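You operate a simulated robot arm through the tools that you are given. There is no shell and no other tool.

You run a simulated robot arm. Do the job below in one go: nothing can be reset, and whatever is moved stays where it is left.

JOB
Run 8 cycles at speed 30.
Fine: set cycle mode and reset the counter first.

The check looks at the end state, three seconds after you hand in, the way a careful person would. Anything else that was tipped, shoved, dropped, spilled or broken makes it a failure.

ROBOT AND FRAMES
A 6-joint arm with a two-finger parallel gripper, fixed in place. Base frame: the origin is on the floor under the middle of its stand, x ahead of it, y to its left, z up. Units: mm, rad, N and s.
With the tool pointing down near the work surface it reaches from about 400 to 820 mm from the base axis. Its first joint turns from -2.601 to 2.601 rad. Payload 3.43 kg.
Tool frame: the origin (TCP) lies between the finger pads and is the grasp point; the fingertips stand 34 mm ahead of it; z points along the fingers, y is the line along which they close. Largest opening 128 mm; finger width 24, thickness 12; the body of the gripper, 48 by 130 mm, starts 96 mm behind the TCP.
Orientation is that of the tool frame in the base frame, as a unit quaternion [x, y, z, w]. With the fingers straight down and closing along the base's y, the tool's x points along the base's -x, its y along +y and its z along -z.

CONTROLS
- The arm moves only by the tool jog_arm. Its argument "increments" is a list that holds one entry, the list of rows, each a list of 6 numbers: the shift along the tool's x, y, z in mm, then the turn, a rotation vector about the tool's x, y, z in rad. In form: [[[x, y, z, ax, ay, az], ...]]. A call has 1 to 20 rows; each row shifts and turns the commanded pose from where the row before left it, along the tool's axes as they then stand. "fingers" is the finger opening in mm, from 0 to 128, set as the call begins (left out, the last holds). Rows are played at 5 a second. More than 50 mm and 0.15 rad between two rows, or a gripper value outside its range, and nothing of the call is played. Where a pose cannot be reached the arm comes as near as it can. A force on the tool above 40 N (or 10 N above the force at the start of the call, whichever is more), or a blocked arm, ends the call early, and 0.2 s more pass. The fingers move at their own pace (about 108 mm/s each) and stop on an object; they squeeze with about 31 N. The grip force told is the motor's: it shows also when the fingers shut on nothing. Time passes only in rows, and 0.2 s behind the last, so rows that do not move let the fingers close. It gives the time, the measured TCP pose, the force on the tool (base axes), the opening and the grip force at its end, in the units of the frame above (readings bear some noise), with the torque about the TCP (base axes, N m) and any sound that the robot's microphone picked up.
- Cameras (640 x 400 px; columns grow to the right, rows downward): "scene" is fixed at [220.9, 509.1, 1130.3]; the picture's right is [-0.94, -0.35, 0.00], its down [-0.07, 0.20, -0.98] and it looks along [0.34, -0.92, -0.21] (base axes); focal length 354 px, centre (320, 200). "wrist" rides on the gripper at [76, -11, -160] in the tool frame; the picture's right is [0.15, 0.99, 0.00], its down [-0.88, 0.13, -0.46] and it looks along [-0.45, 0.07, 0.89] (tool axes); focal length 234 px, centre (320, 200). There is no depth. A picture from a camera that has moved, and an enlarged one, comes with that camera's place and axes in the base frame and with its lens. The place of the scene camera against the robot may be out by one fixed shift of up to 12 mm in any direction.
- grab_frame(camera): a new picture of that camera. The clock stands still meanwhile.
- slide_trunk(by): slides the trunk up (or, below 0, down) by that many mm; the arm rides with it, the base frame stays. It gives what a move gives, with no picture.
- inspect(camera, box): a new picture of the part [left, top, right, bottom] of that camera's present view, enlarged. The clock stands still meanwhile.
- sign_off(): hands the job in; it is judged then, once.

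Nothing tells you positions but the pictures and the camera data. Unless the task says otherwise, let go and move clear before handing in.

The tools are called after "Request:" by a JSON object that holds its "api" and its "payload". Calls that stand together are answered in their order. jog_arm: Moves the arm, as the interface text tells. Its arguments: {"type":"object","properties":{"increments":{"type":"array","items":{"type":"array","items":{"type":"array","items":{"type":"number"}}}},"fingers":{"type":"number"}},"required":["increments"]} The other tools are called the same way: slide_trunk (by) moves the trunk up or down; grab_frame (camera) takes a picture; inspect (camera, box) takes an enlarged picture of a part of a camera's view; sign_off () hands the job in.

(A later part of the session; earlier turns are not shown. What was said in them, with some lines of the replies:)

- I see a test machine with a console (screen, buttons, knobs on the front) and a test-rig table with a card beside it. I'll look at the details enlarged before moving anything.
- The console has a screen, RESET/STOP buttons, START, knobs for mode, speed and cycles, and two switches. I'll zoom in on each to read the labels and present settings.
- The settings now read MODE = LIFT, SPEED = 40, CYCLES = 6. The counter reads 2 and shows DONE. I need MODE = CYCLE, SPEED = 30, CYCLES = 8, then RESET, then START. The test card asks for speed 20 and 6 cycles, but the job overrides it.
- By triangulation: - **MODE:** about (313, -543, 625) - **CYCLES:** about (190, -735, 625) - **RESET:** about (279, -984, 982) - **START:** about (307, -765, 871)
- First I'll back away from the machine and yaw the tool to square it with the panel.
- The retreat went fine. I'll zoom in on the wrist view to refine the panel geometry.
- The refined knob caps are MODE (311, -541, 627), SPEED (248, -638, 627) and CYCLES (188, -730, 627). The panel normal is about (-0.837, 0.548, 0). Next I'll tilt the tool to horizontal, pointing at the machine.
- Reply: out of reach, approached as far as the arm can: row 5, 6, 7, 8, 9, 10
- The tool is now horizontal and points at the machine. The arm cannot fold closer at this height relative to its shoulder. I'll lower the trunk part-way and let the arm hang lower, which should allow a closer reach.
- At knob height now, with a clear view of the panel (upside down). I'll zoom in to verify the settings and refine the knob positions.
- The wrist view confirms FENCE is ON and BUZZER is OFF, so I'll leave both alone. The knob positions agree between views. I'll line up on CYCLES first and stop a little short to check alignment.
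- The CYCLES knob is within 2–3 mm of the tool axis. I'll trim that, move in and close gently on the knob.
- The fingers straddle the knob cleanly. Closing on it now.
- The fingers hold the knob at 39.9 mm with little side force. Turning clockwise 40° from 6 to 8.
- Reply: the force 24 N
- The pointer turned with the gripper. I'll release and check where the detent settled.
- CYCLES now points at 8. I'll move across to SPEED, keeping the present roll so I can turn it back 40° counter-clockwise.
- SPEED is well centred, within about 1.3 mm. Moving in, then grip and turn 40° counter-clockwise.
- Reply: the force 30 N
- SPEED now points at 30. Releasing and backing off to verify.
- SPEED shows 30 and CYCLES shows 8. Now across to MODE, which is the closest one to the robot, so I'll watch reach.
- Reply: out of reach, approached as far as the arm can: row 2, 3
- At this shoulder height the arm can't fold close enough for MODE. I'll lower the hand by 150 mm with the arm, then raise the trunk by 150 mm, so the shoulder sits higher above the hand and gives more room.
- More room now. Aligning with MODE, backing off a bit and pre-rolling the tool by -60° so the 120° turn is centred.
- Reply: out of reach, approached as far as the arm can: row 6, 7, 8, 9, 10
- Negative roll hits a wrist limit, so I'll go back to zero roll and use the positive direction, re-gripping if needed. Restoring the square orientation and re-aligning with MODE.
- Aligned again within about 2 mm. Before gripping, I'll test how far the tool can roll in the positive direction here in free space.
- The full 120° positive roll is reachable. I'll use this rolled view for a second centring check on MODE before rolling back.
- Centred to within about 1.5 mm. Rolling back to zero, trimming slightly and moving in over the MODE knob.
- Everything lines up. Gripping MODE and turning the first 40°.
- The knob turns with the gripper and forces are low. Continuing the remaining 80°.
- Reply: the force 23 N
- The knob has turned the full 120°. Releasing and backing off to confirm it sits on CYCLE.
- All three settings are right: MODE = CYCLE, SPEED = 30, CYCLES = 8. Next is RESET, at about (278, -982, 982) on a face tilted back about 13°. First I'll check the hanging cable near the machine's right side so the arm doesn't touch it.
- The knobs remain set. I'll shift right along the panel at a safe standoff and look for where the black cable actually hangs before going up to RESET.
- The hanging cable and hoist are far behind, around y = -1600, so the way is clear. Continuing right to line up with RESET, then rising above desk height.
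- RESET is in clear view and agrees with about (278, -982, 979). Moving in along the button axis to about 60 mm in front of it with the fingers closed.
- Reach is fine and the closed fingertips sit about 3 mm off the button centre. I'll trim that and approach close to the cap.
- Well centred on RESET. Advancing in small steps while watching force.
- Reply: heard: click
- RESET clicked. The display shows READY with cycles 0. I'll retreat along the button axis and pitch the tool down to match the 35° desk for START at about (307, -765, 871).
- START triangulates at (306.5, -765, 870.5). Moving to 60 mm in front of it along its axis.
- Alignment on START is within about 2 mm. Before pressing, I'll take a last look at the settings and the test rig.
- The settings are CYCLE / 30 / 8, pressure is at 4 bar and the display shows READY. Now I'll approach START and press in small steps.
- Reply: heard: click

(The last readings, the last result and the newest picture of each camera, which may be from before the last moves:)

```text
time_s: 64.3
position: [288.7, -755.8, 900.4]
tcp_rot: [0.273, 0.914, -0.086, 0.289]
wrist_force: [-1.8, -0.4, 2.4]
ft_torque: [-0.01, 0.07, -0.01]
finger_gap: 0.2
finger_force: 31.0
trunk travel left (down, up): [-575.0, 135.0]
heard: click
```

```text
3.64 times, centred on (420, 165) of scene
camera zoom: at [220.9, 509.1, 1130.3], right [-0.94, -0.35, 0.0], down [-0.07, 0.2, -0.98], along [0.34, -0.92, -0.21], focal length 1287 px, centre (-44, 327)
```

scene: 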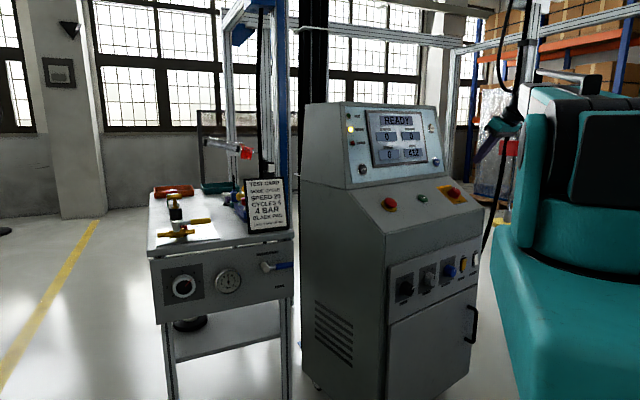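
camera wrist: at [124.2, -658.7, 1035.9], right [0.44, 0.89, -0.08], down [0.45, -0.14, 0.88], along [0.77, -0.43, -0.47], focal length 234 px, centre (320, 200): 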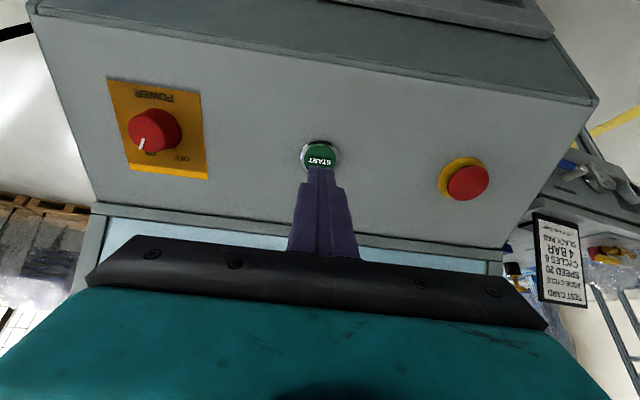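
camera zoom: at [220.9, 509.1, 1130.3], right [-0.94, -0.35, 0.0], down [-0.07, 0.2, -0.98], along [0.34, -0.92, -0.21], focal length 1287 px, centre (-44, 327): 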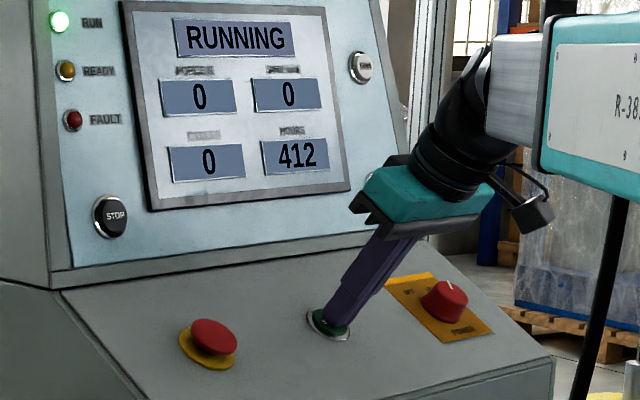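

START clicked. The machine shows RUNNING with the green lamp on. I'll retreat along the button axis and wait while it cycles.

Request:
{"api": "jog_arm", "payload": {"increments": [[[0, 0, -10, 0, 0, 0], [0, 0, -35, 0, 0, 0], [0, 0, -35, 0, 0, 0], [0, 0, -35, 0, 0, 0], [0, 0, -35, 0, 0, 0], [0, 0, 0, 0, 0, 0], [0, 0, 0, 0, 0, 0], [0, 0, 0, 0, 0, 0], [0, 0, 0, 0, 0, 0], [0, 0, 0, 0, 0, 0]]], "fingers": 0}}

Request:
{"api": "grab_frame", "payload": {"camera": "scene"}}

Request:
{"api": "inspect", "payload": {"camera": "scene", "box": [330, 95, 470, 185]}}

```text
time_s: 66.5
position: [217.4, -706.9, 1021.6]
tcp_rot: [0.272, 0.914, -0.084, 0.289]
wrist_force: [0.4, -0.5, 0.7]
ft_torque: [-0.01, 0.01, 0.05]
finger_gap: 0.0
finger_force: 30.8
trunk travel left (down, up): [-575.0, 135.0]
```

```text
taken
```

scene: 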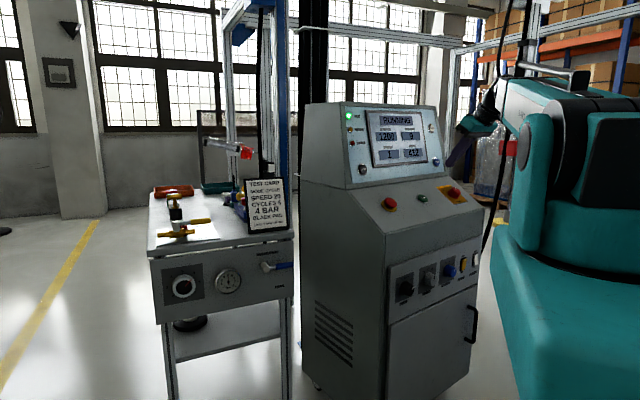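

```text
4.44 times, centred on (400, 140) of scene
camera zoom: at [220.9, 509.1, 1130.3], right [-0.94, -0.35, 0.0], down [-0.07, 0.2, -0.98], along [0.34, -0.92, -0.21], focal length 1573 px, centre (-36, 467)
```

zoom: 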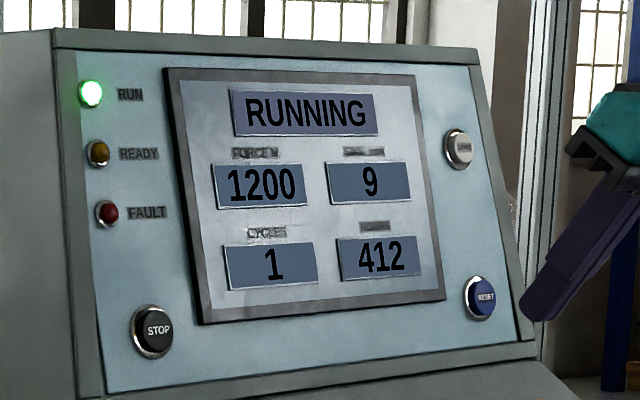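

The first cycle has been counted in normal running. The hand is clear, so I'll wait while the rest run.

Request:
{"api": "jog_arm", "payload": {"increments": [[[0, 0, -10, 0, 0, 0], [0, 0, 0, 0, 0, 0], [0, 0, 0, 0, 0, 0], [0, 0, 0, 0, 0, 0], [0, 0, 0, 0, 0, 0], [0, 0, 0, 0, 0, 0], [0, 0, 0, 0, 0, 0], [0, 0, 0, 0, 0, 0], [0, 0, 0, 0, 0, 0], [0, 0, 0, 0, 0, 0], [0, 0, 0, 0, 0, 0], [0, 0, 0, 0, 0, 0], [0, 0, 0, 0, 0, 0], [0, 0, 0, 0, 0, 0], [0, 0, 0, 0, 0, 0], [0, 0, 0, 0, 0, 0], [0, 0, 0, 0, 0, 0], [0, 0, 0, 0, 0, 0], [0, 0, 0, 0, 0, 0], [0, 0, 0, 0, 0, 0]]], "fingers": 20}}

Request:
{"api": "inspect", "payload": {"camera": "scene", "box": [330, 95, 470, 185]}}

```text
time_s: 70.7
position: [211.8, -705.1, 1029.2]
tcp_rot: [0.273, 0.914, -0.086, 0.289]
wrist_force: [0.0, 0.3, 0.4]
ft_torque: [0.01, 0.0, 0.01]
finger_gap: 20.1
finger_force: 0.0
trunk travel left (down, up): [-575.0, 135.0]
```

```text
4.44 times, centred on (400, 140) of scene
camera zoom: at [220.9, 509.1, 1130.3], right [-0.94, -0.35, 0.0], down [-0.07, 0.2, -0.98], along [0.34, -0.92, -0.21], focal length 1573 px, centre (-36, 467)
```

zoom: 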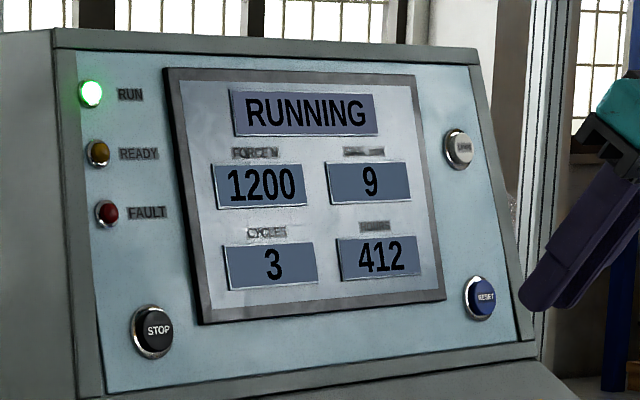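

Three cycles are done, at about 2 s per cycle. Continuing to wait.

Request:
{"api": "jog_arm", "payload": {"increments": [[[0, 0, 0, 0, 0, 0], [0, 0, 0, 0, 0, 0], [0, 0, 0, 0, 0, 0], [0, 0, 0, 0, 0, 0], [0, 0, 0, 0, 0, 0], [0, 0, 0, 0, 0, 0], [0, 0, 0, 0, 0, 0], [0, 0, 0, 0, 0, 0], [0, 0, 0, 0, 0, 0], [0, 0, 0, 0, 0, 0], [0, 0, 0, 0, 0, 0], [0, 0, 0, 0, 0, 0], [0, 0, 0, 0, 0, 0], [0, 0, 0, 0, 0, 0], [0, 0, 0, 0, 0, 0], [0, 0, 0, 0, 0, 0], [0, 0, 0, 0, 0, 0], [0, 0, 0, 0, 0, 0], [0, 0, 0, 0, 0, 0], [0, 0, 0, 0, 0, 0]]]}}

Request:
{"api": "jog_arm", "payload": {"increments": [[[0, 0, 0, 0, 0, 0], [0, 0, 0, 0, 0, 0], [0, 0, 0, 0, 0, 0], [0, 0, 0, 0, 0, 0], [0, 0, 0, 0, 0, 0], [0, 0, 0, 0, 0, 0], [0, 0, 0, 0, 0, 0], [0, 0, 0, 0, 0, 0], [0, 0, 0, 0, 0, 0], [0, 0, 0, 0, 0, 0], [0, 0, 0, 0, 0, 0], [0, 0, 0, 0, 0, 0], [0, 0, 0, 0, 0, 0], [0, 0, 0, 0, 0, 0], [0, 0, 0, 0, 0, 0], [0, 0, 0, 0, 0, 0], [0, 0, 0, 0, 0, 0], [0, 0, 0, 0, 0, 0], [0, 0, 0, 0, 0, 0], [0, 0, 0, 0, 0, 0]]]}}

Request:
{"api": "inspect", "payload": {"camera": "scene", "box": [330, 95, 470, 185]}}

```text
time_s: 74.9
position: [211.4, -705.1, 1029.9]
tcp_rot: [0.273, 0.914, -0.086, 0.289]
wrist_force: [-0.6, -0.2, -0.5]
ft_torque: [0.0, 0.0, -0.02]
finger_gap: 19.9
finger_force: 0.1
trunk travel left (down, up): [-575.0, 135.0]
```

```text
time_s: 79.1
position: [211.2, -704.8, 1031.2]
tcp_rot: [0.273, 0.913, -0.086, 0.29]
wrist_force: [-0.1, 0.3, -0.6]
ft_torque: [0.03, 0.02, 0.0]
finger_gap: 20.0
finger_force: 0.0
trunk travel left (down, up): [-575.0, 135.0]
```

```text
4.44 times, centred on (400, 140) of scene
camera zoom: at [220.9, 509.1, 1130.3], right [-0.94, -0.35, 0.0], down [-0.07, 0.2, -0.98], along [0.34, -0.92, -0.21], focal length 1573 px, centre (-36, 467)
```

zoom: 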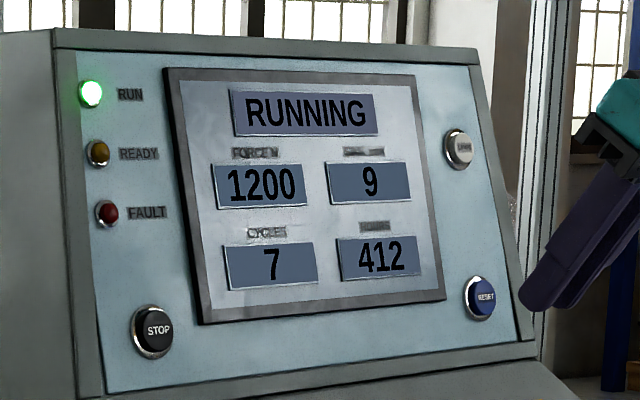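

Seven of eight are done. Waiting for the last one to finish.

Request:
{"api": "jog_arm", "payload": {"increments": [[[0, 0, 0, 0, 0, 0], [0, 0, 0, 0, 0, 0], [0, 0, 0, 0, 0, 0], [0, 0, 0, 0, 0, 0], [0, 0, 0, 0, 0, 0], [0, 0, 0, 0, 0, 0], [0, 0, 0, 0, 0, 0], [0, 0, 0, 0, 0, 0], [0, 0, 0, 0, 0, 0], [0, 0, 0, 0, 0, 0], [0, 0, 0, 0, 0, 0], [0, 0, 0, 0, 0, 0], [0, 0, 0, 0, 0, 0], [0, 0, 0, 0, 0, 0], [0, 0, 0, 0, 0, 0], [0, 0, 0, 0, 0, 0], [0, 0, 0, 0, 0, 0], [0, 0, 0, 0, 0, 0], [0, 0, 0, 0, 0, 0], [0, 0, 0, 0, 0, 0]]]}}

Request:
{"api": "inspect", "payload": {"camera": "scene", "box": [330, 95, 470, 185]}}

Request:
{"api": "grab_frame", "payload": {"camera": "scene"}}

Request:
{"api": "inspect", "payload": {"camera": "scene", "box": [385, 235, 485, 305]}}

```text
time_s: 83.3
position: [210.9, -705.3, 1030.7]
tcp_rot: [0.273, 0.913, -0.086, 0.289]
wrist_force: [0.7, 0.6, -0.4]
ft_torque: [-0.02, -0.02, 0.02]
finger_gap: 20.0
finger_force: 0.0
trunk travel left (down, up): [-575.0, 135.0]
```

```text
4.44 times, centred on (400, 140) of scene
camera zoom: at [220.9, 509.1, 1130.3], right [-0.94, -0.35, 0.0], down [-0.07, 0.2, -0.98], along [0.34, -0.92, -0.21], focal length 1573 px, centre (-36, 467)
```

zoom: 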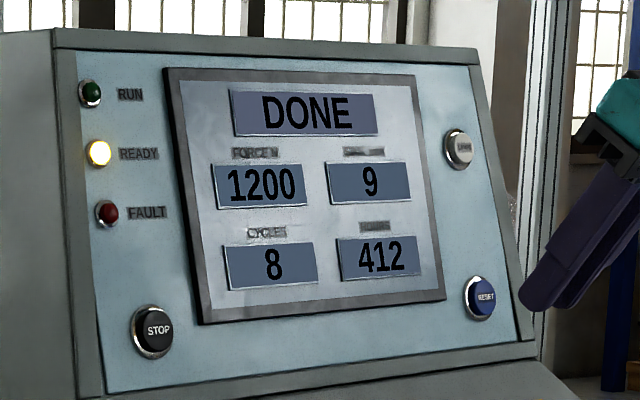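

```text
taken
```

scene: 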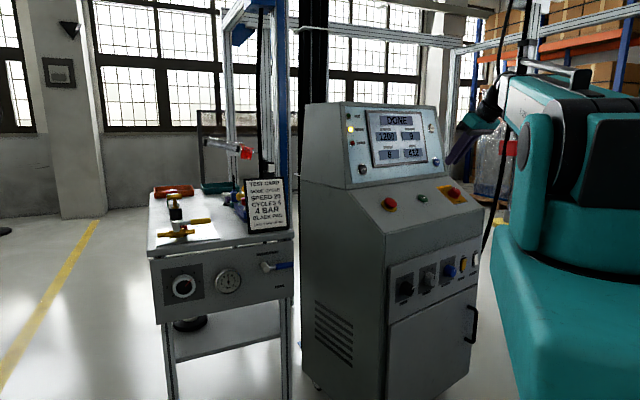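

```text
5.71 times, centred on (435, 270) of scene
camera zoom: at [220.9, 509.1, 1130.3], right [-0.94, -0.35, 0.0], down [-0.07, 0.2, -0.98], along [0.34, -0.92, -0.21], focal length 2023 px, centre (-337, -200)
```

zoom: 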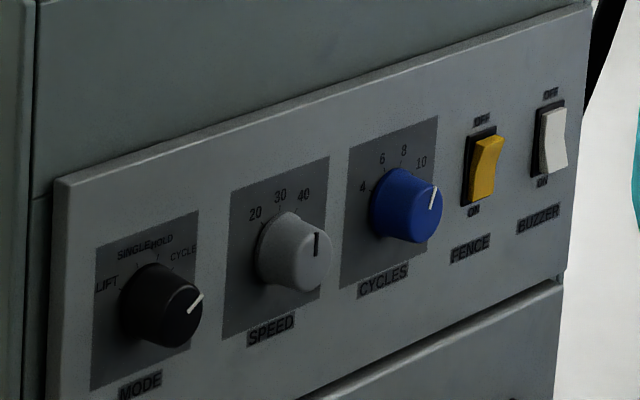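

The machine shows DONE with 8 cycles counted and no fault. The knobs read CYCLE / 30 / 8, the hand is clear of everything and nothing else was touched. Handing in.

Request:
{"api": "sign_off", "payload": {}}

```text
The job is handed in.
```

The machine ran all 8 cycles at speed 30 and now shows DONE with the counter at 8 and no fault lamp.

- **Settings:** I turned MODE from LIFT to CYCLE, SPEED from 40 to 30 and CYCLES from 6 to 8.
- **Reset:** I pressed RESET before starting. The counter went from 2 to 0 and the display showed READY.
- **Test card:** The card on the table asks for speed 20 and 6 cycles, but I followed your job instead. The gauge read 4 bar, as the card asks. I did not check the pad type.
- **End state:** The gripper is empty and clear of the machine. I left the FENCE and BUZZER switches as they were, and nothing else was touched.
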